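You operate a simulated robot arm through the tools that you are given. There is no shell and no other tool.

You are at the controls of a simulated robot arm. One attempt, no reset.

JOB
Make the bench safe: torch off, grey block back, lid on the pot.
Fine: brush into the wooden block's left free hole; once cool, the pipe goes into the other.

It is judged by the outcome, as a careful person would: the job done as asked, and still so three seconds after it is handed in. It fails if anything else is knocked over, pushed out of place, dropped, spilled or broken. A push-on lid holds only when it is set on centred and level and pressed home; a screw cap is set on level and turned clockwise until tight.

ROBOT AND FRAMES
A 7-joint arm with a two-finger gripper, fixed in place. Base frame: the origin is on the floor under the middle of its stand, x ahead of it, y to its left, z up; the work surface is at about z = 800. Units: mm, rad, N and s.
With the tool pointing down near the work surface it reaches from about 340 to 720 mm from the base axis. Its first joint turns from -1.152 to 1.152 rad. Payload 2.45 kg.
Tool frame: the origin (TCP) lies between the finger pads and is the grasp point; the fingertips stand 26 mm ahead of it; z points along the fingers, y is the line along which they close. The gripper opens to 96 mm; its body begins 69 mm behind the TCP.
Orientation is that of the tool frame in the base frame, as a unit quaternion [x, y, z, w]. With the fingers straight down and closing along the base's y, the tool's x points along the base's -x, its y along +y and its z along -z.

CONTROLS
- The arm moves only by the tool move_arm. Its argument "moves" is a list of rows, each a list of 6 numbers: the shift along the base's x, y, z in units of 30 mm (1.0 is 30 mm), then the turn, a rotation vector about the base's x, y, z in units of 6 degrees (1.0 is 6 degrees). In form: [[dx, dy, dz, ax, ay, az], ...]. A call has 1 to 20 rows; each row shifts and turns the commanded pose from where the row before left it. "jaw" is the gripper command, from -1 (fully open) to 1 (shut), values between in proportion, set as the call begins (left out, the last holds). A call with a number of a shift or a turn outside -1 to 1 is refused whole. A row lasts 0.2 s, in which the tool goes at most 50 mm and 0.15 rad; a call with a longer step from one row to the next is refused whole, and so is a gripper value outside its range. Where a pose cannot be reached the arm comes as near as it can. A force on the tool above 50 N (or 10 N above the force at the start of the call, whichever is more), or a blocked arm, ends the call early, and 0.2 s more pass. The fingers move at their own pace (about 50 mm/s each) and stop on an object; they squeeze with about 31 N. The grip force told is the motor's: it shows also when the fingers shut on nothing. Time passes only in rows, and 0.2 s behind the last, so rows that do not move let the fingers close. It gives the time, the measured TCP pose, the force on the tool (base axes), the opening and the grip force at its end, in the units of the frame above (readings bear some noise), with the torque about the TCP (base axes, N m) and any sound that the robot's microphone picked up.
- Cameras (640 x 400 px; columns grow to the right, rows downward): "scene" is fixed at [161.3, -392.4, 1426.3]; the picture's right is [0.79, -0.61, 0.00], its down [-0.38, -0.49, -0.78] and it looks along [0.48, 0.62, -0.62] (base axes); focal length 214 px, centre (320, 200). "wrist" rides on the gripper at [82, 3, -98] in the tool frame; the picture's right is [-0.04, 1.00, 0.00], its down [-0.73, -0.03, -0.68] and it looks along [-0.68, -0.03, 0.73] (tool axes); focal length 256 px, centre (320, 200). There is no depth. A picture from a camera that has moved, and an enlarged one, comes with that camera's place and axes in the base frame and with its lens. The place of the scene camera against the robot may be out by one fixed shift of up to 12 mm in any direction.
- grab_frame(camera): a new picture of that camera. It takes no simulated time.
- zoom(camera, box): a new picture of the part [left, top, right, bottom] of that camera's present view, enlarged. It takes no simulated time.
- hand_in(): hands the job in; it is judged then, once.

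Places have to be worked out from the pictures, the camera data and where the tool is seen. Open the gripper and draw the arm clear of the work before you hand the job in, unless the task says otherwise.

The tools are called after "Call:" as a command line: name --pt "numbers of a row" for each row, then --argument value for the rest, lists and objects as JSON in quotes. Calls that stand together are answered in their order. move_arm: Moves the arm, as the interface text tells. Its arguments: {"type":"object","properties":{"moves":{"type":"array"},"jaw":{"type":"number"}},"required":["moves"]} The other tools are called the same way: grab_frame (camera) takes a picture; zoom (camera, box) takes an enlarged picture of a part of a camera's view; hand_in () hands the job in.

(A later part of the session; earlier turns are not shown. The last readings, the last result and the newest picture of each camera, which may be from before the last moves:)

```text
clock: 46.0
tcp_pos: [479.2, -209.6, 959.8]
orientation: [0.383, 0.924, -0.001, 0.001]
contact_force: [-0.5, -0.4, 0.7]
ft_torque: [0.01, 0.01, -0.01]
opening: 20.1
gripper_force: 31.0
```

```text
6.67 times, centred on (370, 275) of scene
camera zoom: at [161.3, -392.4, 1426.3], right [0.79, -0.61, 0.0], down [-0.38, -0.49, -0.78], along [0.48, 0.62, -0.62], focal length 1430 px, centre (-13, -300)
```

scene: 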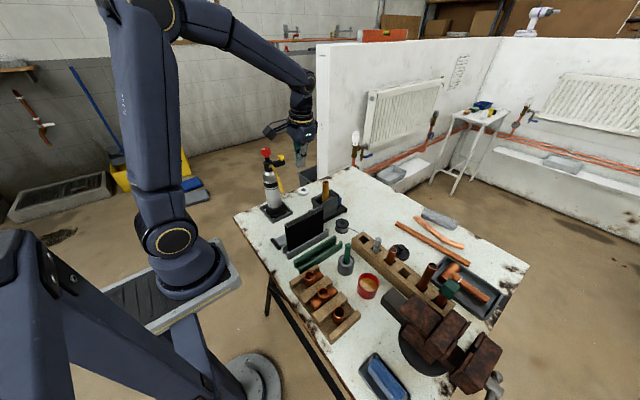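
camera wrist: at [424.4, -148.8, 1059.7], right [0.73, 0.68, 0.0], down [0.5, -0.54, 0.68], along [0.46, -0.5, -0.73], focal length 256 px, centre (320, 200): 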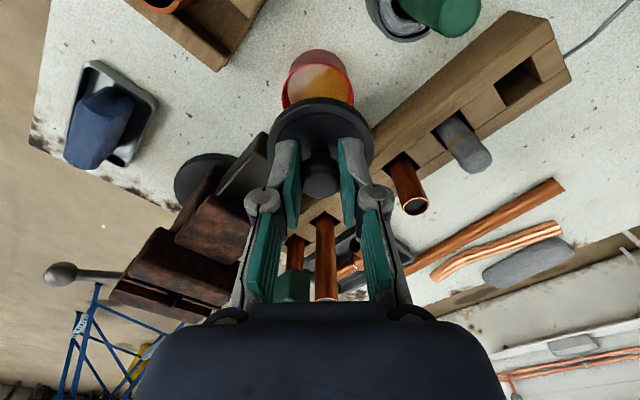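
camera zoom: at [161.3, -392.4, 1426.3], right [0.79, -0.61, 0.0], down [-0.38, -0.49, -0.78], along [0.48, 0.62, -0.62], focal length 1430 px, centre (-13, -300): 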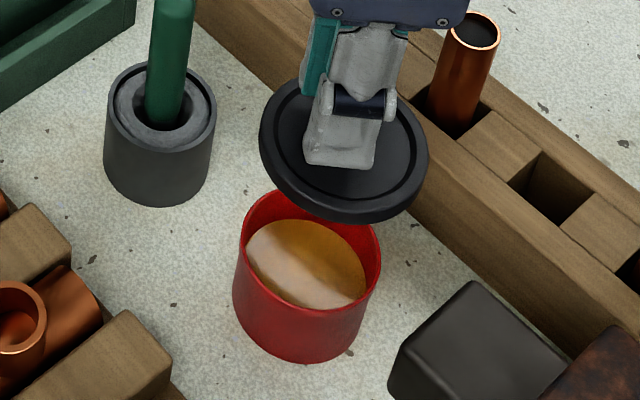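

The pot centre is about (0, −2.8) mm from the tool axis. I'll correct that and lower until the lid is just above the rim, then look again.

Call:
move_arm --pt "0.01 -0.093 -0.3 0 0 0" --pt "0 0 -0.5 0 0 0" --pt "0 0 -0.5 0 0 0" --pt "0 0 -0.3 0 0 0" --pt "0 0 -0.2 0 0 0" --pt "0 0 0 0 0 0" --pt "0 0 0 0 0 0"

Call:
grab_frame --camera "wrist"

Call:
zoom --camera "scene" --box '[345, 245, 395, 305]'

```text
clock: 47.6
tcp_pos: [479.0, -212.1, 905.5]
orientation: [0.383, 0.924, 0.0, 0.0]
contact_force: [0.8, -0.3, -0.4]
ft_torque: [0.02, -0.01, 0.02]
opening: 20.0
gripper_force: 31.0
```

```text
taken
camera wrist: at [424.6, -151.3, 1004.8], right [0.73, 0.68, 0.0], down [0.5, -0.54, 0.68], along [0.46, -0.5, -0.73], focal length 256 px, centre (320, 200)
```

wrist: 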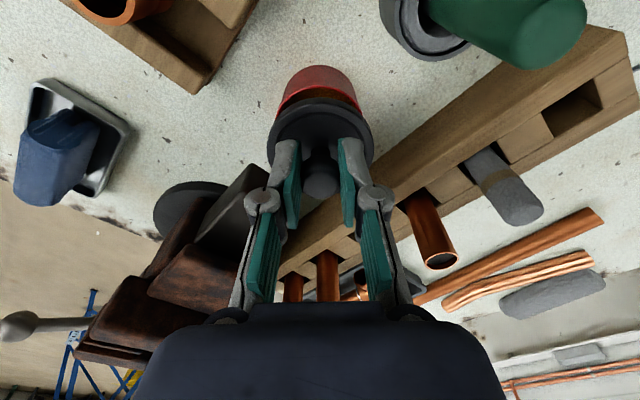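

```text
6.67 times, centred on (370, 275) of scene
camera zoom: at [161.3, -392.4, 1426.3], right [0.79, -0.61, 0.0], down [-0.38, -0.49, -0.78], along [0.48, 0.62, -0.62], focal length 1430 px, centre (-13, -300)
```

zoom: 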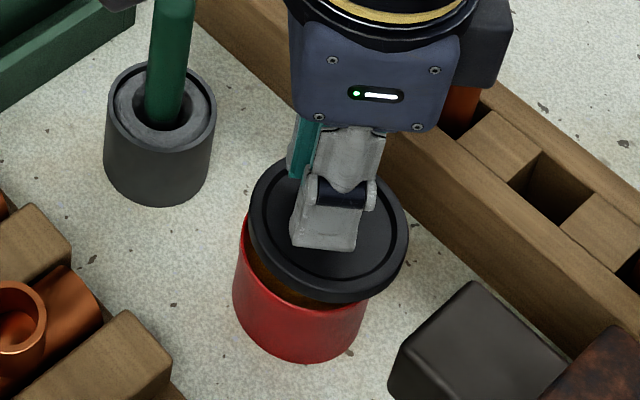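

The lid is about 10 mm above the rim. The scene view suggests it may sit a few millimetres toward +x/−y relative to the pot, so I'll measure more closely in both cameras.

Call:
zoom --camera "scene" --box '[355, 262, 385, 302]'

Call:
zoom --camera "wrist" --box '[260, 55, 380, 205]'

```text
10.00 times, centred on (370, 282) of scene
camera zoom: at [161.3, -392.4, 1426.3], right [0.79, -0.61, 0.0], down [-0.38, -0.49, -0.78], along [0.48, 0.62, -0.62], focal length 2145 px, centre (-180, -620)
```

zoom: 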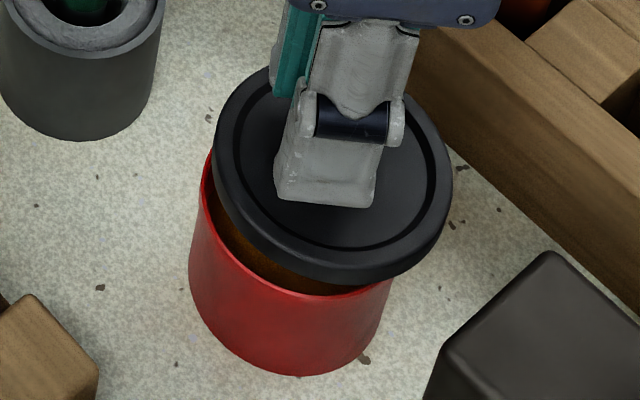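

```text
2.67 times, centred on (320, 130) of wrist
camera zoom: at [424.6, -151.3, 1004.8], right [0.73, 0.68, 0.0], down [0.5, -0.54, 0.68], along [0.46, -0.5, -0.73], focal length 683 px, centre (320, 387)
```

zoom: 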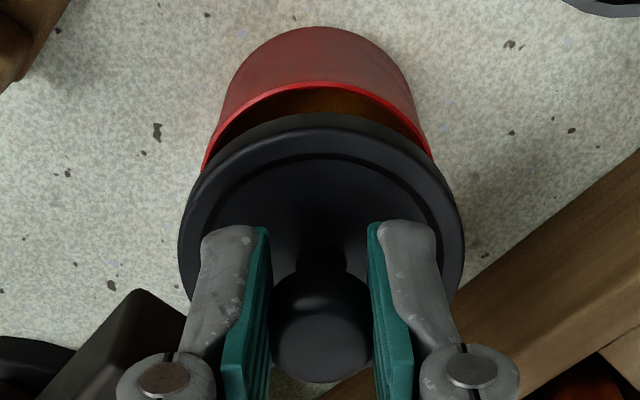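

Both cameras agree that the lid is about 4 mm too far toward +x/−y, because it is held slightly off the tool axis. I'll shift by (−3.3, +2.2) mm and re-check.

Call:
move_arm --pt "-0.11 0.075 0 0 0 0" --pt "0 0 -0.1 0 0 0" --pt "0 0 0 0 0 0" --pt "0 0 0 0 0 0"

Call:
zoom --camera "scene" --box '[355, 262, 385, 302]'

Call:
zoom --camera "wrist" --box '[260, 55, 380, 205]'

```text
clock: 48.6
tcp_pos: [476.2, -210.1, 902.7]
orientation: [0.383, 0.924, 0.0, 0.001]
contact_force: [0.2, -0.1, -0.3]
ft_torque: [0.04, -0.01, -0.01]
opening: 20.0
gripper_force: 31.7
```

```text
10.00 times, centred on (370, 282) of scene
camera zoom: at [161.3, -392.4, 1426.3], right [0.79, -0.61, 0.0], down [-0.38, -0.49, -0.78], along [0.48, 0.62, -0.62], focal length 2145 px, centre (-180, -620)
```

zoom: 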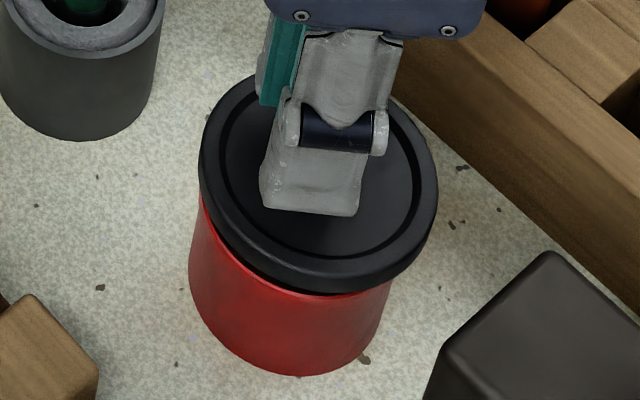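

```text
2.67 times, centred on (320, 130) of wrist
camera zoom: at [421.4, -149.4, 1001.3], right [0.73, 0.68, 0.0], down [0.5, -0.54, 0.68], along [0.46, -0.5, -0.73], focal length 683 px, centre (320, 387)
```

zoom: 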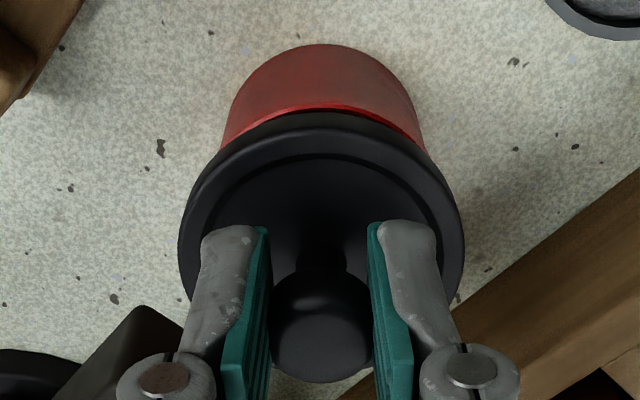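

The lid is aligned to about 1 mm in both views and sits roughly 6 mm above the rim. I'll lower it slowly and watch the force.

Call:
move_arm --pt "0 0 -0.07 0 0 0" --pt "0 0 -0.07 0 0 0" --pt "0 0 -0.07 0 0 0" --pt "0 0 -0.05 0 0 0" --pt "0 0 -0.05 0 0 0" --pt "0 0 0 0 0 0"

Call:
zoom --camera "scene" --box '[355, 262, 385, 302]'

Call:
zoom --camera "wrist" --box '[260, 55, 380, 205]'

```text
clock: 50.0
tcp_pos: [475.0, -211.4, 892.0]
orientation: [0.383, 0.924, -0.001, 0.001]
contact_force: [0.3, -0.5, -1.3]
ft_torque: [0.02, 0.0, 0.0]
opening: 20.0
gripper_force: 31.0
```

```text
10.00 times, centred on (370, 282) of scene
camera zoom: at [161.3, -392.4, 1426.3], right [0.79, -0.61, 0.0], down [-0.38, -0.49, -0.78], along [0.48, 0.62, -0.62], focal length 2145 px, centre (-180, -620)
```

zoom: 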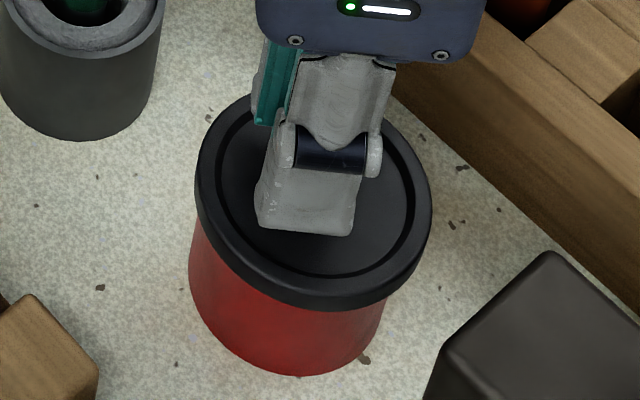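

```text
2.67 times, centred on (320, 130) of wrist
camera zoom: at [421.1, -149.6, 991.9], right [0.73, 0.68, 0.0], down [0.5, -0.54, 0.68], along [0.46, -0.5, -0.73], focal length 683 px, centre (320, 387)
```

zoom: 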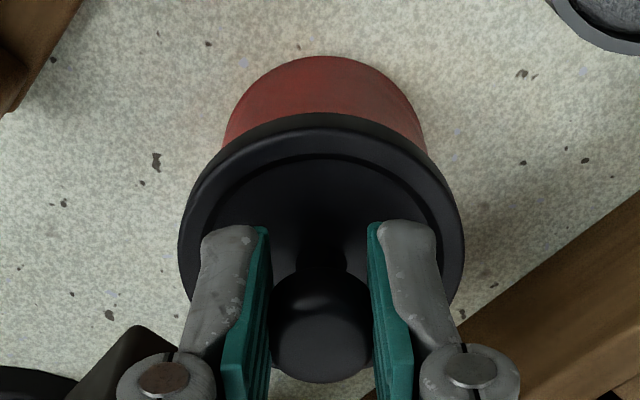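

The lid skirt has reached rim level with no contact force yet, so it appears to be going over the rim. I'll continue in small steps.

Call:
move_arm --pt "0 0 -0.05 0 0 0" --pt "0 0 -0.05 0 0 0" --pt "0 0 -0.05 0 0 0" --pt "0 0 0 0 0 0"

Call:
zoom --camera "scene" --box '[355, 262, 385, 302]'

```text
clock: 51.0
tcp_pos: [475.3, -210.3, 888.0]
orientation: [0.383, 0.924, -0.001, 0.001]
contact_force: [-0.3, 0.5, -0.6]
ft_torque: [-0.01, 0.02, -0.01]
opening: 19.7
gripper_force: 31.0
```

```text
10.00 times, centred on (370, 282) of scene
camera zoom: at [161.3, -392.4, 1426.3], right [0.79, -0.61, 0.0], down [-0.38, -0.49, -0.78], along [0.48, 0.62, -0.62], focal length 2145 px, centre (-180, -620)
```

zoom: 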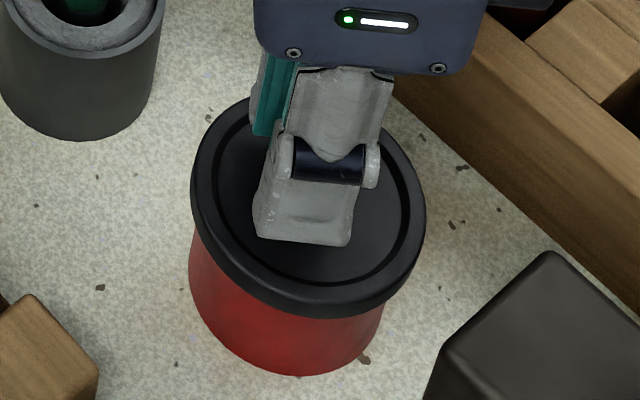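

The lid is still centred over the rim in the scene view. I'll continue down until it seats.

Call:
move_arm --pt "0 0 -0.05 0 0 0" --pt "0 0 -0.05 0 0 0" --pt "0 0 -0.05 0 0 0" --pt "0 0 0 0 0 0"

Call:
zoom --camera "scene" --box '[355, 262, 385, 302]'

```text
clock: 52.0
tcp_pos: [476.3, -210.2, 884.4]
orientation: [0.383, 0.924, -0.001, 0.002]
contact_force: [-1.4, -0.2, 15.9]
ft_torque: [-0.4, -0.2, -0.03]
opening: 20.1
gripper_force: 30.6
```

```text
10.00 times, centred on (370, 282) of scene
camera zoom: at [161.0, -392.3, 1426.4], right [0.79, -0.61, 0.0], down [-0.38, -0.49, -0.78], along [0.48, 0.62, -0.62], focal length 2145 px, centre (-180, -620)
```

zoom: 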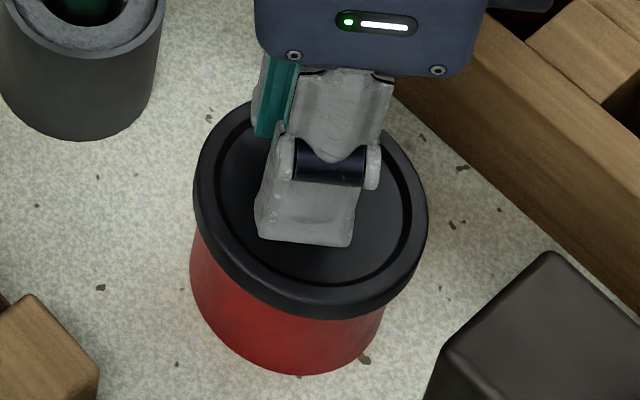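

First contact: 16 N with the lid centred and level. I'll press it home in small steps.

Call:
move_arm --pt "0 0 -0.04 0 0 0" --pt "0 0 -0.04 0 0 0" --pt "0 0 -0.04 0 0 0"

Call:
zoom --camera "scene" --box '[355, 262, 385, 302]'

Call:
zoom --camera "wrist" --box '[260, 55, 380, 205]'

```text
clock: 52.8
tcp_pos: [477.4, -209.3, 882.1]
orientation: [0.382, 0.924, 0.0, 0.001]
contact_force: [-0.4, 5.9, 29.9]
ft_torque: [-0.03, -0.16, 0.01]
opening: 20.3
gripper_force: 31.5
```

```text
10.00 times, centred on (370, 282) of scene
camera zoom: at [160.8, -392.0, 1426.5], right [0.79, -0.61, 0.0], down [-0.38, -0.49, -0.78], along [0.48, 0.62, -0.62], focal length 2145 px, centre (-180, -620)
```

zoom: 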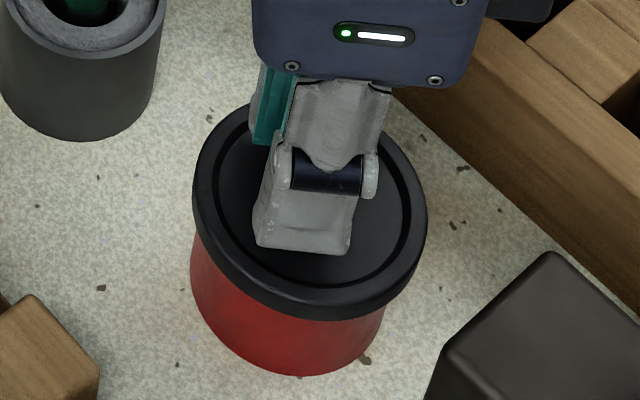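

```text
2.67 times, centred on (320, 130) of wrist
camera zoom: at [421.7, -149.4, 980.7], right [0.73, 0.68, 0.0], down [0.5, -0.54, 0.68], along [0.46, -0.5, -0.73], focal length 683 px, centre (320, 387)
```

zoom: 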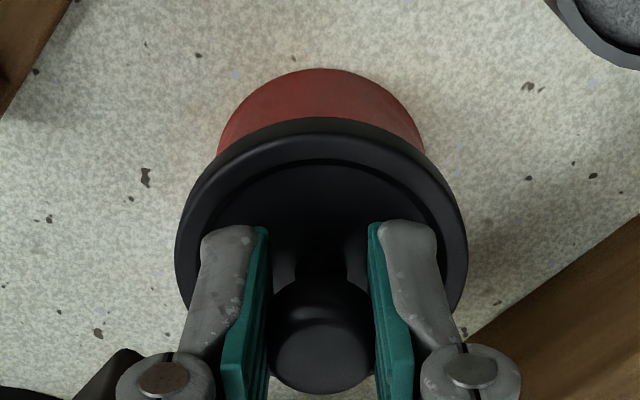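

The fingers are starting to slide down the knob at 30 N and the lid isn't moving further. I'll release, rise, close the fingers and press straight down on top of the knob.

Call:
move_arm --pt "0 0 0.05 0 0 0" --pt "0 0 0 0 0 0" --pt "0 0 0 0 0 0" --jaw -0.04

Call:
move_arm --pt "0 0 0.4 0 0 0" --pt "0 0 0.6 0 0 0" --pt "0 0 0.8 0 0 0" --pt "0 0 0 0 0 0"

Call:
grab_frame --camera "wrist"

Call:
zoom --camera "scene" --box '[355, 262, 385, 302]'

```text
clock: 53.6
tcp_pos: [474.3, -210.6, 880.7]
orientation: [0.382, 0.924, -0.001, 0.001]
contact_force: [-0.1, -0.3, -0.5]
ft_torque: [0.01, -0.02, -0.01]
opening: 50.0
gripper_force: 0.1
heard: snap
```

```text
clock: 54.6
tcp_pos: [473.4, -210.5, 935.7]
orientation: [0.382, 0.924, 0.0, 0.001]
contact_force: [0.0, 0.4, -0.9]
ft_torque: [-0.03, 0.02, -0.03]
opening: 50.1
gripper_force: 0.1
```

```text
taken
camera wrist: at [419.3, -150.8, 1035.5], right [0.73, 0.68, 0.0], down [0.5, -0.54, 0.68], along [0.46, -0.5, -0.73], focal length 256 px, centre (320, 200)
```

wrist: 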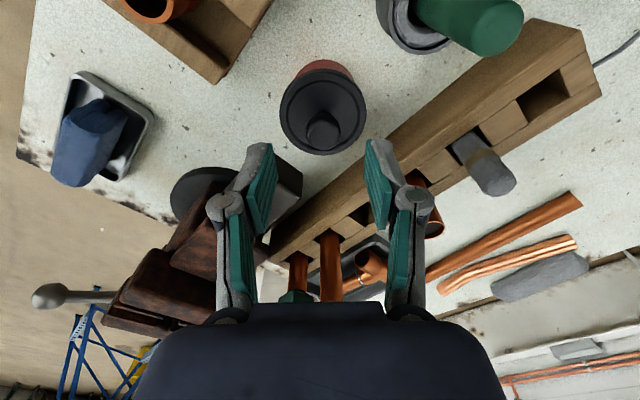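

```text
10.00 times, centred on (370, 282) of scene
camera zoom: at [161.3, -392.4, 1426.3], right [0.79, -0.61, 0.0], down [-0.38, -0.49, -0.78], along [0.48, 0.62, -0.62], focal length 2145 px, centre (-180, -620)
```

zoom: 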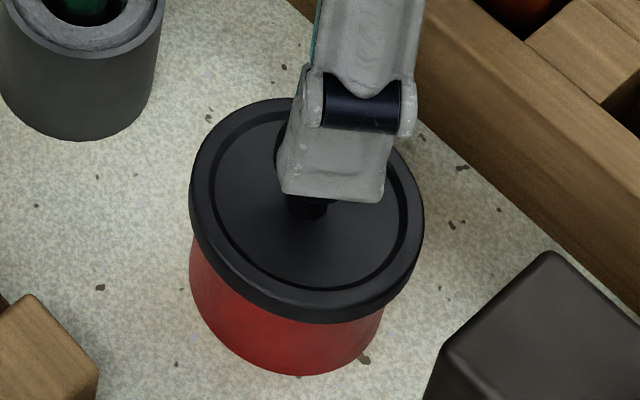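

I heard a snap, and the lid now sits slightly lower. I'll check it closely for level and centring.

Call:
zoom --camera "wrist" --box '[270, 50, 375, 165]'

Call:
zoom --camera "scene" --box '[290, 170, 340, 230]'

```text
3.48 times, centred on (322, 108) of wrist
camera zoom: at [419.3, -150.8, 1035.5], right [0.73, 0.68, 0.0], down [0.5, -0.54, 0.68], along [0.46, -0.5, -0.73], focal length 890 px, centre (311, 522)
```

zoom: 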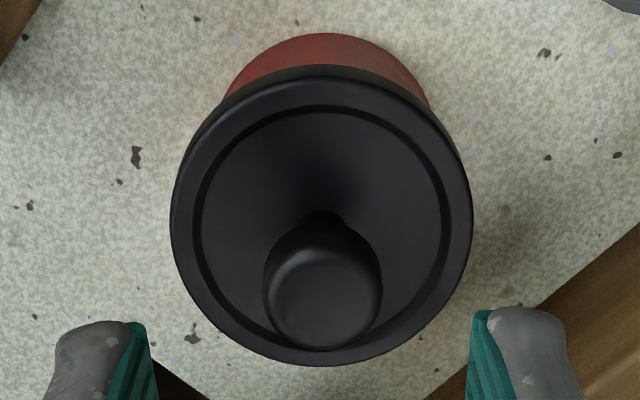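

```text
6.67 times, centred on (315, 200) of scene
camera zoom: at [161.3, -392.4, 1426.3], right [0.79, -0.61, 0.0], down [-0.38, -0.49, -0.78], along [0.48, 0.62, -0.62], focal length 1430 px, centre (353, 200)
```

zoom: 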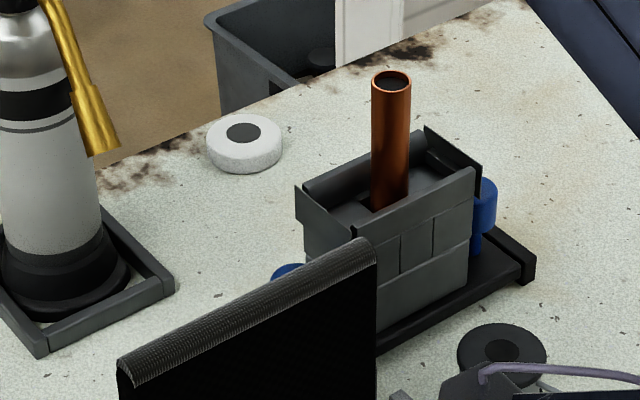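

The lid looks level and centred. To be sure it's fully home, I'll close the fingers over the knob centre (479, −212.4) and give one firm push from above.

Call:
move_arm --pt "0.12 -0.05 0 0 0 0" --pt "0 0 0 0 0 0" --pt "0 0 0 0 0 0" --pt "0 0 -0.5 0 0 0" --pt "0 0 -0.3 0 0 0" --pt "0 0 0 0 0 0" --jaw 1

Call:
move_arm --pt "0 0 -0.06 0 0 0" --pt "0 0 -0.06 0 0 0" --pt "0 0 -0.06 0 0 0" --pt "0 0 -0.06 0 0 0"

Call:
zoom --camera "scene" --box '[345, 245, 395, 305]'

```text
clock: 56.0
tcp_pos: [481.9, -212.8, 912.6]
orientation: [0.383, 0.924, -0.001, 0.001]
contact_force: [1.0, 0.5, 0.1]
ft_torque: [0.0, 0.02, -0.02]
opening: 0.0
gripper_force: 28.6
```

```text
clock: 57.0
tcp_pos: [480.5, -212.9, 905.2]
orientation: [0.383, 0.924, 0.0, 0.001]
contact_force: [0.5, 0.0, 0.3]
ft_torque: [0.02, 0.0, 0.02]
opening: 0.0
gripper_force: 28.3
```

```text
6.67 times, centred on (370, 275) of scene
camera zoom: at [161.3, -392.4, 1426.3], right [0.79, -0.61, 0.0], down [-0.38, -0.49, -0.78], along [0.48, 0.62, -0.62], focal length 1430 px, centre (-13, -300)
```

zoom: 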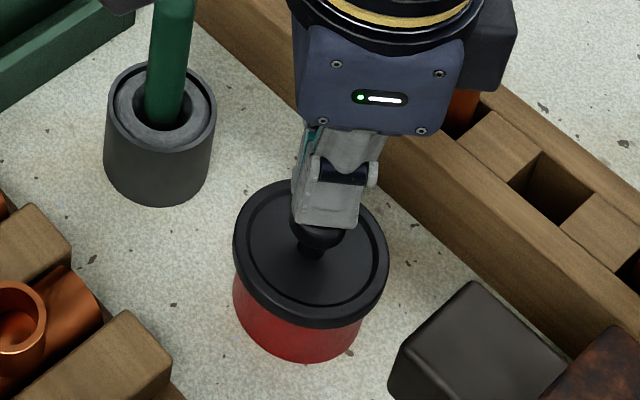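

There's no contact yet, with the tips at z≈879. I'll continue down gently.

Call:
move_arm --pt "0 0 -0.06 0 0 0" --pt "0 0 -0.05 0 0 0" --pt "0 0 -0.05 0 0 0"

Call:
move_arm --pt "0 0 -0.05 0 0 0" --pt "0 0 -0.05 0 0 0" --pt "0 0 -0.05 0 0 0"

Call:
zoom --camera "scene" --box '[345, 245, 395, 305]'

```text
clock: 57.8
tcp_pos: [480.6, -214.1, 902.1]
orientation: [0.382, 0.924, -0.001, 0.002]
contact_force: [-10.7, 0.6, 34.9]
ft_torque: [0.06, 0.29, 0.0]
opening: 6.1
gripper_force: 29.0
```

```text
clock: 58.2
tcp_pos: [481.9, -212.5, 901.6]
orientation: [0.383, 0.924, -0.001, 0.002]
contact_force: [-5.7, 1.9, 16.4]
ft_torque: [0.08, 0.2, -0.02]
opening: 6.0
gripper_force: 28.1
stopped in row 1: the force on the tool passed its limit at 54 N (the readings are from after the stop); the commanded pose is now the measured one
```

```text
6.67 times, centred on (370, 275) of scene
camera zoom: at [160.9, -392.2, 1426.4], right [0.79, -0.61, 0.0], down [-0.38, -0.49, -0.78], along [0.48, 0.62, -0.62], focal length 1430 px, centre (-13, -300)
```

zoom: 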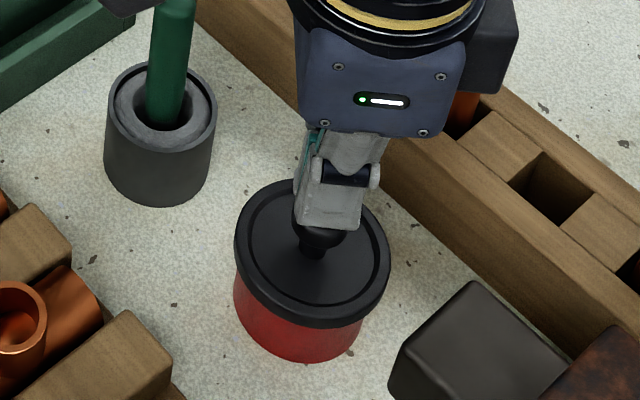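

A 54 N push gave no further movement, so the lid is home. I'll rise and turn back to yaw 0, then look down on the brush in its cup.

Call:
move_arm --pt "0 0 0.3 0 0 0" --pt "0 0 0.8 0 0 0" --pt "0 0 1 0 0 0" --pt "0 0 1 0 0 0" --pt "0 0 1 0 0 0" --pt "0 0 1 0 0 0" --pt "-0.3 0.3 1 0 0 1" --pt "-0.3 0.6 0.5 0 0 1" --pt "-0.2 0.6 0 0 0 1" --pt "-0.1 0.6 0 0 0 1" --pt "0 0.6 0 0 0 1" --pt "0 0.5 0 0 0 1" --pt "0 0 0 0 0 1" --pt "0 0 0 0 0 0.5" --pt "0 0 0 0 0 0" --jaw -0.1

Call:
grab_frame --camera "wrist"

Call:
zoom --camera "scene" --box '[320, 220, 420, 310]'

```text
clock: 61.4
tcp_pos: [453.2, -116.5, 1099.1]
orientation: [0.0, 1.0, 0.001, 0.002]
contact_force: [0.3, 0.2, -0.1]
ft_torque: [-0.01, -0.01, 0.0]
opening: 52.9
gripper_force: 0.0
```

```text
taken
camera wrist: at [372.7, -112.9, 1198.3], right [0.04, 1.0, 0.0], down [0.73, -0.03, 0.68], along [0.68, -0.03, -0.73], focal length 256 px, centre (320, 200)
```

wrist: 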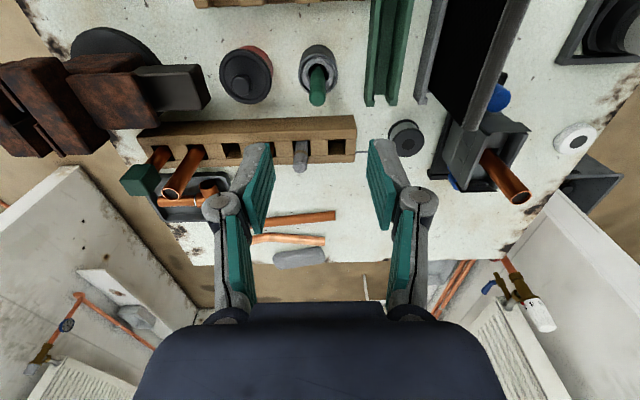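

```text
4.44 times, centred on (370, 265) of scene
camera zoom: at [161.3, -392.4, 1426.3], right [0.79, -0.61, 0.0], down [-0.38, -0.49, -0.78], along [0.48, 0.62, -0.62], focal length 953 px, centre (98, -89)
```

zoom: 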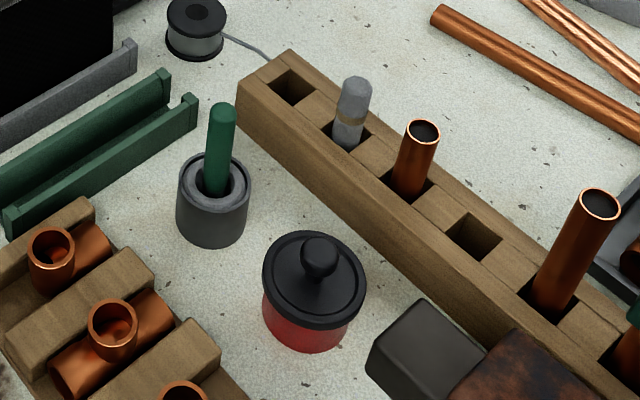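

The lid sits level on the pot. Next I'll zoom in on the brush cup and the wooden block's holes.

Call:
zoom --camera "wrist" --box '[285, 35, 355, 115]'

Call:
zoom --camera "wrist" --box '[200, 105, 380, 185]'

Call:
zoom --camera "scene" --box '[330, 235, 370, 280]'

Call:
zoom --camera "scene" --box '[345, 225, 425, 285]'

```text
5.00 times, centred on (320, 75) of wrist
camera zoom: at [372.7, -112.9, 1198.3], right [0.04, 1.0, 0.0], down [0.73, -0.03, 0.68], along [0.68, -0.03, -0.73], focal length 1280 px, centre (320, 825)
```

zoom: 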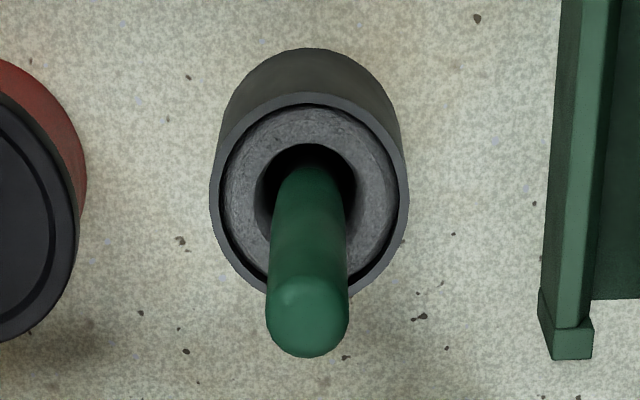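

```text
3.56 times, centred on (290, 145) of wrist
camera zoom: at [372.7, -112.9, 1198.3], right [0.04, 1.0, 0.0], down [0.73, -0.03, 0.68], along [0.68, -0.03, -0.73], focal length 910 px, centre (427, 396)
```

zoom: 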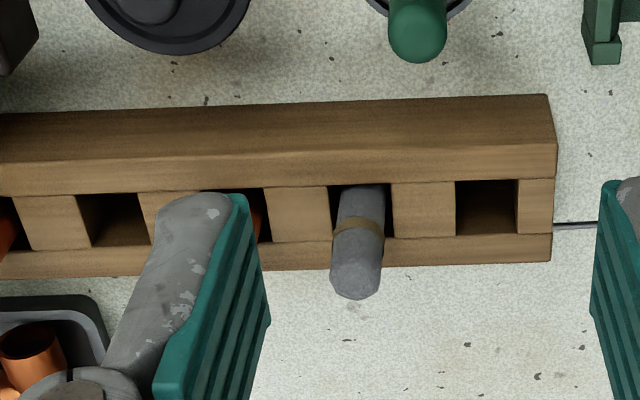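

```text
8.89 times, centred on (350, 258) of scene
camera zoom: at [161.3, -392.4, 1426.3], right [0.79, -0.61, 0.0], down [-0.38, -0.49, -0.78], along [0.48, 0.62, -0.62], focal length 1906 px, centre (53, -311)
```

zoom: 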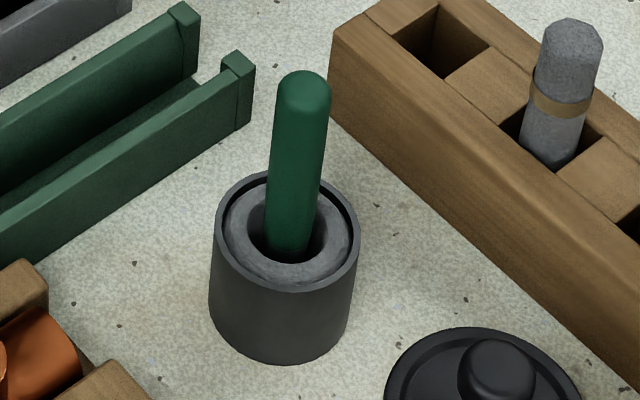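

```text
6.67 times, centred on (385, 255) of scene
camera zoom: at [161.3, -392.4, 1426.3], right [0.79, -0.61, 0.0], down [-0.38, -0.49, -0.78], along [0.48, 0.62, -0.62], focal length 1430 px, centre (-113, -167)
```

zoom: 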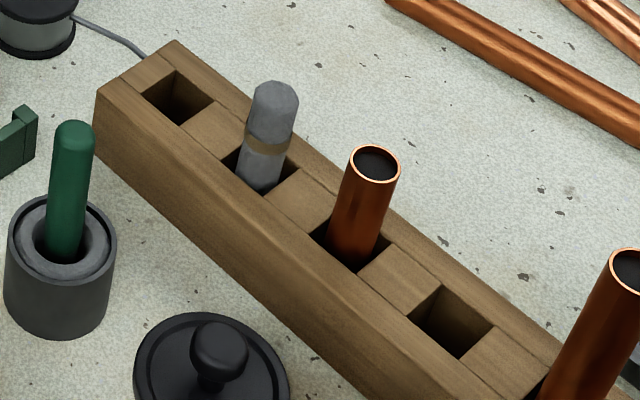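

The brush handle is vertical at about (471.5, −119.4), 16 mm thick, with its top near z≈945 and the cup rim near z≈868. I'll move over it and stop just above the handle to check alignment.

Call:
move_arm --pt "0.28 -0.06 -0.5 0 0 0" --pt "0.28 -0.06 -0.8 0 0 0" --pt "0 0 -0.8 0 0 0" --pt "0 0 -0.8 0 0 0" --pt "0 0 -0.6 0 0 0" --pt "0 0 0 0 0 0" --pt "0 0 0 0 0 0"

Call:
grab_frame --camera "wrist"

Call:
zoom --camera "scene" --box '[310, 200, 390, 280]'

```text
clock: 63.0
tcp_pos: [470.7, -123.0, 992.8]
orientation: [0.0, 1.0, 0.0, 0.001]
contact_force: [0.4, 0.0, -0.2]
ft_torque: [0.01, 0.0, 0.02]
opening: 52.5
gripper_force: 0.0
```

```text
taken
camera wrist: at [390.0, -119.2, 1092.7], right [0.04, 1.0, 0.0], down [0.73, -0.03, 0.68], along [0.68, -0.03, -0.73], focal length 256 px, centre (320, 200)
```

wrist: 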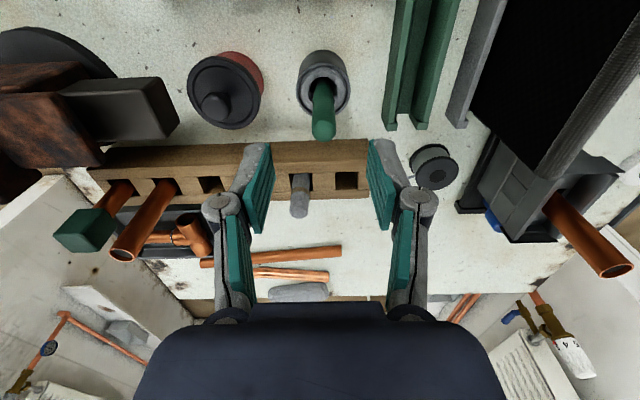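

```text
5.00 times, centred on (350, 240) of scene
camera zoom: at [161.3, -392.4, 1426.3], right [0.79, -0.61, 0.0], down [-0.38, -0.49, -0.78], along [0.48, 0.62, -0.62], focal length 1072 px, centre (170, 0)
```

zoom: 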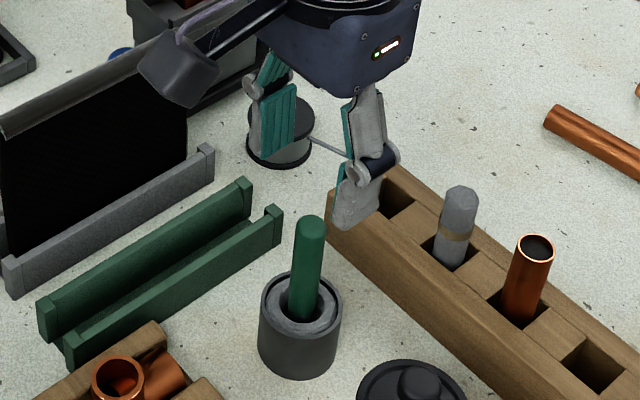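

I'll zoom in for the fine alignment with the handle tip.

Call:
zoom --camera "wrist" --box '[285, 45, 365, 145]'

```text
4.00 times, centred on (325, 95) of wrist
camera zoom: at [390.0, -119.2, 1092.7], right [0.04, 1.0, 0.0], down [0.73, -0.03, 0.68], along [0.68, -0.03, -0.73], focal length 1024 px, centre (300, 620)
```

zoom: 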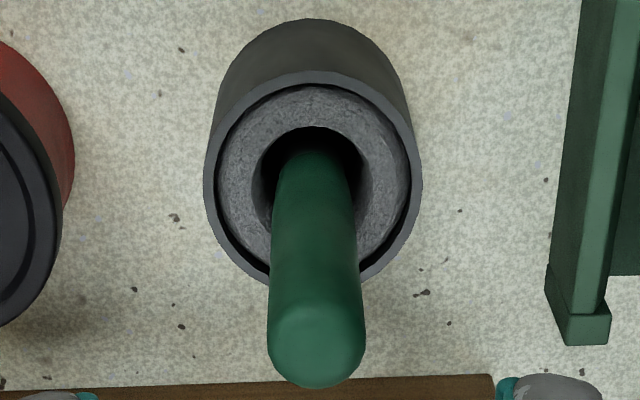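

The handle is at about (470.5, −119.8). I'll correct by (−1.5, +2.4) mm and descend so the pads surround the handle at TCP z≈916, leaving the tips about 20 mm above the cup.

Call:
move_arm --pt "-0.05 0.08 -0.3 0 0 0" --pt "0 0 -0.5 0 0 0" --pt "0 0 -0.6 0 0 0" --pt "0 0 -0.6 0 0 0" --pt "0 0 -0.6 0 0 0" --pt "0 0 0 0 0 0"

Call:
grab_frame --camera "wrist"

Call:
zoom --camera "scene" --box '[310, 200, 390, 280]'

```text
clock: 64.4
tcp_pos: [473.1, -118.3, 913.7]
orientation: [0.0, 1.0, 0.001, 0.002]
contact_force: [1.1, -0.4, -0.2]
ft_torque: [0.01, 0.0, 0.0]
opening: 52.7
gripper_force: 0.1
```

```text
taken
camera wrist: at [391.0, -115.6, 1013.2], right [0.04, 1.0, 0.0], down [0.73, -0.03, 0.68], along [0.68, -0.03, -0.73], focal length 256 px, centre (320, 200)
```

wrist: 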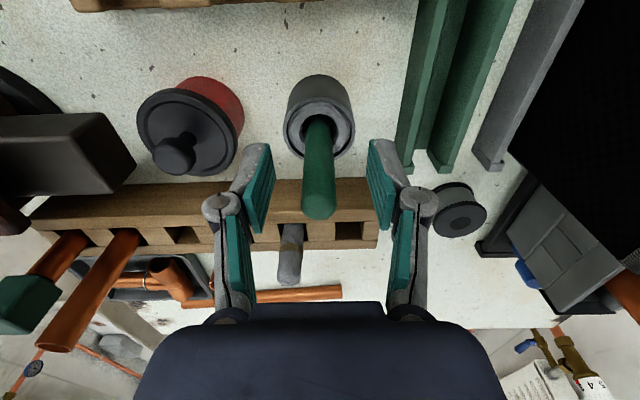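

```text
5.00 times, centred on (350, 240) of scene
camera zoom: at [161.3, -392.4, 1426.3], right [0.79, -0.61, 0.0], down [-0.38, -0.49, -0.78], along [0.48, 0.62, -0.62], focal length 1072 px, centre (170, 0)
```

zoom: 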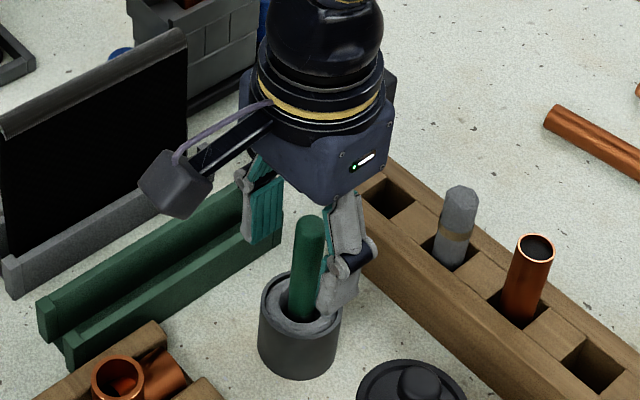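

The handle is centred between the pads and the tips are above the cup rim. I'll close on it.

Call:
move_arm --pt "0 0 0 0 0 0" --pt "0 0 0 0 0 0" --pt "0 0 0 0 0 0" --pt "0 0 0 0 0 0" --jaw 1

Call:
zoom --camera "wrist" --box '[250, 60, 390, 240]'

Call:
zoom --camera "scene" --box '[310, 200, 390, 280]'

```text
clock: 65.4
tcp_pos: [472.5, -119.4, 914.7]
orientation: [0.0, 1.0, 0.0, 0.001]
contact_force: [-0.2, 0.1, 0.1]
ft_torque: [-0.01, 0.01, -0.04]
opening: 16.7
gripper_force: 30.7
```

```text
2.22 times, centred on (320, 150) of wrist
camera zoom: at [391.0, -115.6, 1013.5], right [0.04, 1.0, 0.0], down [0.73, -0.03, 0.68], along [0.68, -0.03, -0.73], focal length 569 px, centre (320, 311)
```

zoom: 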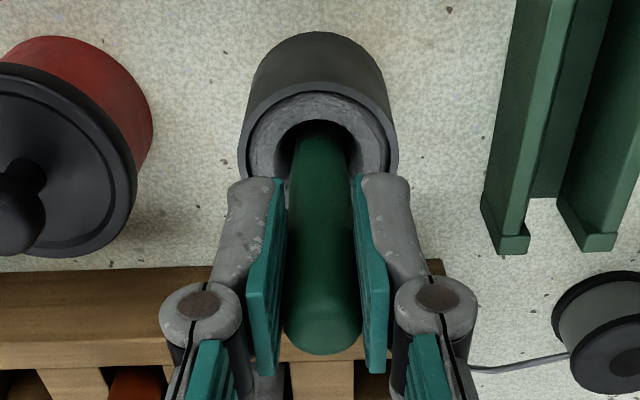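

```text
5.00 times, centred on (350, 240) of scene
camera zoom: at [161.3, -392.4, 1426.3], right [0.79, -0.61, 0.0], down [-0.38, -0.49, -0.78], along [0.48, 0.62, -0.62], focal length 1072 px, centre (170, 0)
```

zoom: 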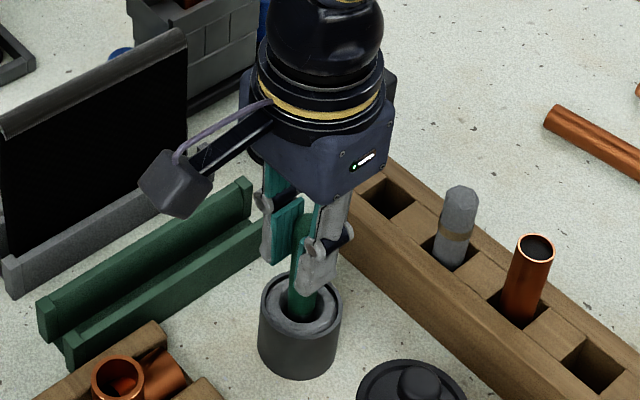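

The handle is gripped at 16.7 mm. I'll lift slowly and check that the cup stays on the bench.

Call:
move_arm --pt "0 0 0.15 0 0 0" --pt "0 0 0.25 0 0 0" --pt "0 0 0.3 0 0 0" --pt "0 0 0.3 0 0 0"

Call:
zoom --camera "scene" --box '[310, 200, 390, 280]'

```text
clock: 66.4
tcp_pos: [468.7, -120.0, 946.0]
orientation: [-0.001, 1.0, 0.001, 0.001]
contact_force: [0.5, 0.0, 0.2]
ft_torque: [0.0, 0.01, -0.02]
opening: 16.9
gripper_force: 31.1
```

```text
5.00 times, centred on (350, 240) of scene
camera zoom: at [161.3, -392.4, 1426.3], right [0.79, -0.61, 0.0], down [-0.38, -0.49, -0.78], along [0.48, 0.62, -0.62], focal length 1072 px, centre (170, 0)
```

zoom: 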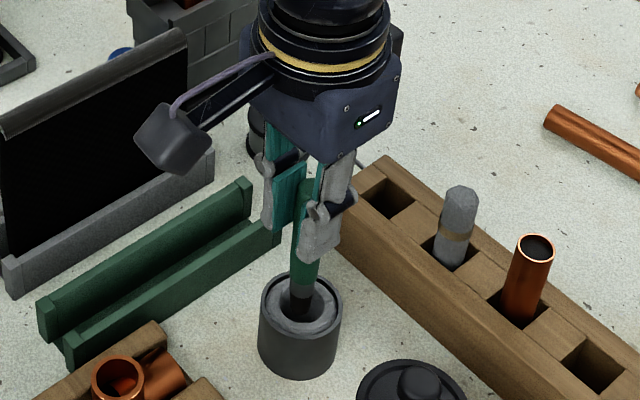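

The brush slides out and the cup stays put. I'll keep lifting until it's fully clear.

Call:
move_arm --pt "0 0 0.4 0 0 0" --pt "0 0 0.5 0 0 0" --pt "0 0 0.6 0 0 0" --pt "0 0 0.7 0 0 0" --pt "0 0 0.8 0 0 0" --pt "0 0 0.8 0 0 0" --pt "0 0 0 0 0 0" --pt "0 0 0 0 0 0"

Call:
grab_frame --camera "wrist"

Call:
zoom --camera "scene" --box '[310, 170, 410, 280]'

```text
clock: 68.2
tcp_pos: [468.6, -119.5, 1061.3]
orientation: [0.0, 1.0, 0.0, 0.002]
contact_force: [0.3, 0.3, -0.6]
ft_torque: [0.02, -0.02, 0.02]
opening: 16.6
gripper_force: 30.5
```

```text
taken
camera wrist: at [387.9, -115.0, 1160.2], right [0.04, 1.0, 0.0], down [0.73, -0.03, 0.68], along [0.68, -0.03, -0.73], focal length 256 px, centre (320, 200)
```

wrist: 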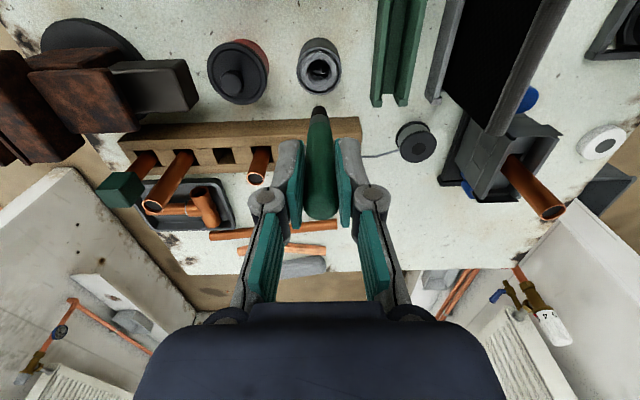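

```text
3.64 times, centred on (360, 225) of scene
camera zoom: at [161.3, -392.4, 1426.3], right [0.79, -0.61, 0.0], down [-0.38, -0.49, -0.78], along [0.48, 0.62, -0.62], focal length 780 px, centre (174, 109)
```

zoom: 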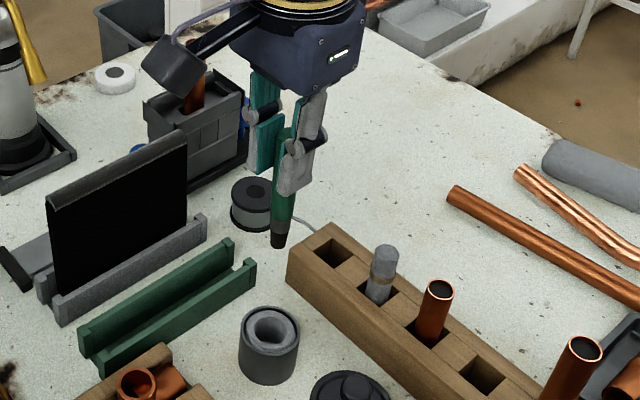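

The brush is free and vertical in the grip, with its lower end about 87 mm below the TCP. The left free hole is about 27 mm square, centred at (585.7, −94.6) with its top at z≈850. I'll move over it high, then lower to just above.

Call:
move_arm --pt "0.772 0.156 0 0 0 0" --pt "0.772 0.156 0 0 0 0" --pt "0.772 0.156 0 0 0 0" --pt "0.772 0.156 0 0 0 0" --pt "0.772 0.156 0 0 0 0" --pt "0 0 -0.7 0 0 0" --pt "0 0 -0.8 0 0 0" --pt "0 0 -0.8 0 0 0" --pt "0 0 -0.7 0 0 0" --pt "0 0 0 0 0 0" --pt "0 0 0 0 0 0"

Call:
grab_frame --camera "wrist"

Call:
zoom --camera "scene" --box '[340, 190, 420, 270]'

```text
clock: 70.6
tcp_pos: [584.8, -95.1, 972.3]
orientation: [0.0, 1.0, 0.0, 0.002]
contact_force: [0.2, 0.5, 0.3]
ft_torque: [0.0, 0.0, -0.02]
opening: 16.7
gripper_force: 31.1
```

```text
taken
camera wrist: at [504.0, -91.7, 1071.2], right [0.04, 1.0, 0.0], down [0.73, -0.03, 0.68], along [0.68, -0.03, -0.73], focal length 256 px, centre (320, 200)
```

wrist: 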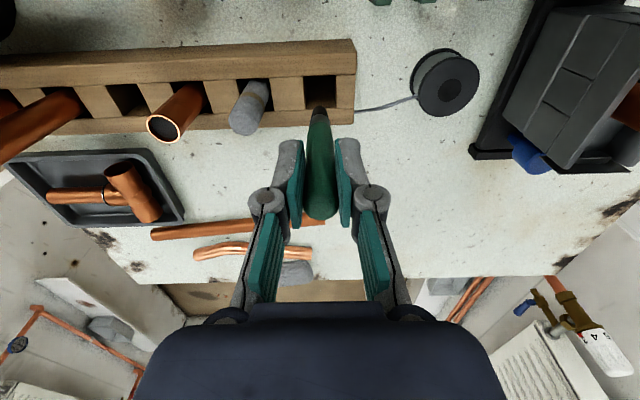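

```text
5.00 times, centred on (380, 230) of scene
camera zoom: at [161.3, -392.4, 1426.3], right [0.79, -0.61, 0.0], down [-0.38, -0.49, -0.78], along [0.48, 0.62, -0.62], focal length 1072 px, centre (20, 50)
```

zoom: 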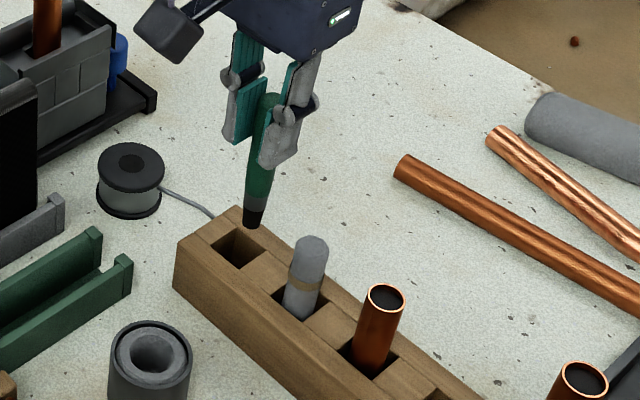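

I'm above the hole. I'll zoom in to check the hole centre against the brush tip.

Call:
zoom --camera "wrist" --box '[275, 55, 365, 145]'

Call:
zoom --camera "scene" --box '[355, 225, 395, 255]'

```text
4.44 times, centred on (320, 100) of wrist
camera zoom: at [504.0, -91.7, 1071.2], right [0.04, 1.0, 0.0], down [0.73, -0.03, 0.68], along [0.68, -0.03, -0.73], focal length 1138 px, centre (320, 644)
```

zoom: 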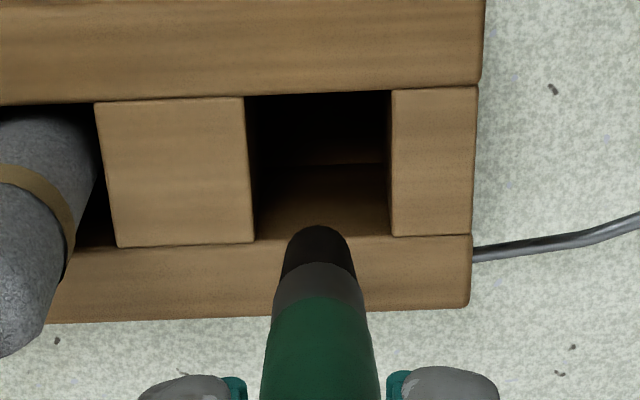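

```text
13.33 times, centred on (375, 240) of scene
camera zoom: at [161.3, -392.4, 1426.3], right [0.79, -0.61, 0.0], down [-0.38, -0.49, -0.78], along [0.48, 0.62, -0.62], focal length 2860 px, centre (-413, -333)
```

zoom: 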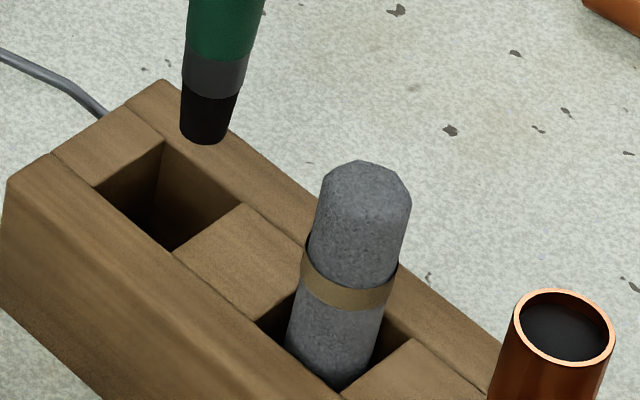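

The brush tip and the hole centre agree to about 1 mm. I'll lower the brush into the hole.

Call:
move_arm --pt "0 0 -0.3 0 0 0" --pt "0 0 -0.3 0 0 0" --pt "0 0 -0.3 0 0 0" --pt "0 0 -0.3 0 0 0" --pt "0 0 -0.3 0 0 0" --pt "0 0 0 0 0 0"

Call:
zoom --camera "scene" --box '[340, 190, 420, 270]'

Call:
zoom --camera "wrist" --box '[250, 40, 390, 220]'

```text
clock: 72.0
tcp_pos: [587.0, -95.6, 925.4]
orientation: [0.0, 1.0, 0.0, 0.003]
contact_force: [0.1, 0.5, 23.2]
ft_torque: [-0.01, -0.32, -0.02]
opening: 16.8
gripper_force: 31.4
```

```text
5.00 times, centred on (380, 230) of scene
camera zoom: at [160.9, -392.3, 1426.4], right [0.79, -0.61, 0.0], down [-0.38, -0.49, -0.78], along [0.48, 0.62, -0.62], focal length 1072 px, centre (20, 50)
```

zoom: 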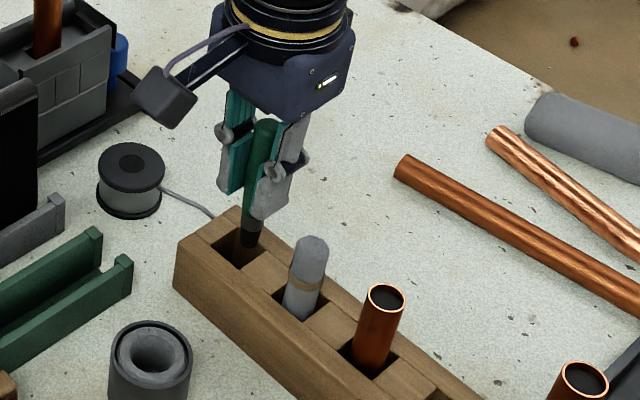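

```text
2.22 times, centred on (320, 130) of wrist
camera zoom: at [505.1, -92.3, 1024.8], right [0.04, 1.0, 0.0], down [0.73, -0.03, 0.68], along [0.68, -0.03, -0.73], focal length 569 px, centre (320, 356)
```

zoom: 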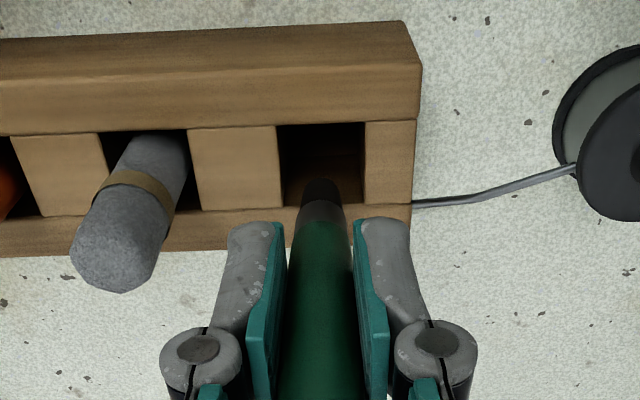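

There's 23 N of contact and the handle has slid up in the grip, so the tip is touching something before reaching the hole floor. I'll look closely before going on.

Call:
zoom --camera "scene" --box '[355, 222, 395, 252]'

Call:
zoom --camera "wrist" --box '[290, 85, 350, 150]'

```text
13.33 times, centred on (375, 237) of scene
camera zoom: at [160.9, -392.3, 1426.4], right [0.79, -0.61, 0.0], down [-0.38, -0.49, -0.78], along [0.48, 0.62, -0.62], focal length 2860 px, centre (-413, -293)
```

zoom: 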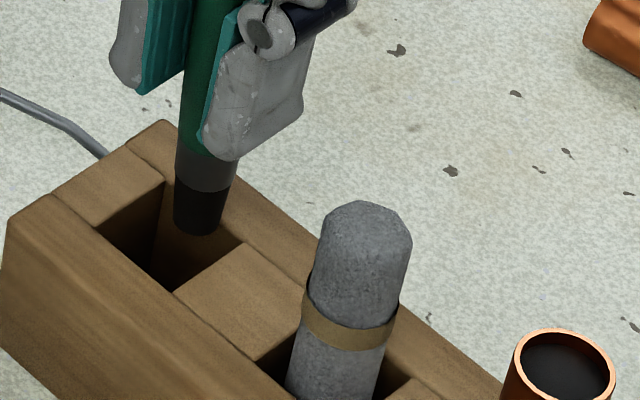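

```text
6.15 times, centred on (320, 118) of wrist
camera zoom: at [505.1, -92.3, 1024.8], right [0.04, 1.0, 0.0], down [0.73, -0.03, 0.68], along [0.68, -0.03, -0.73], focal length 1575 px, centre (320, 708)
```

zoom: 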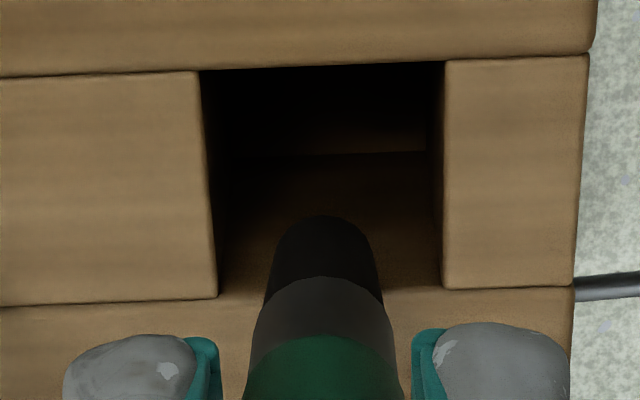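

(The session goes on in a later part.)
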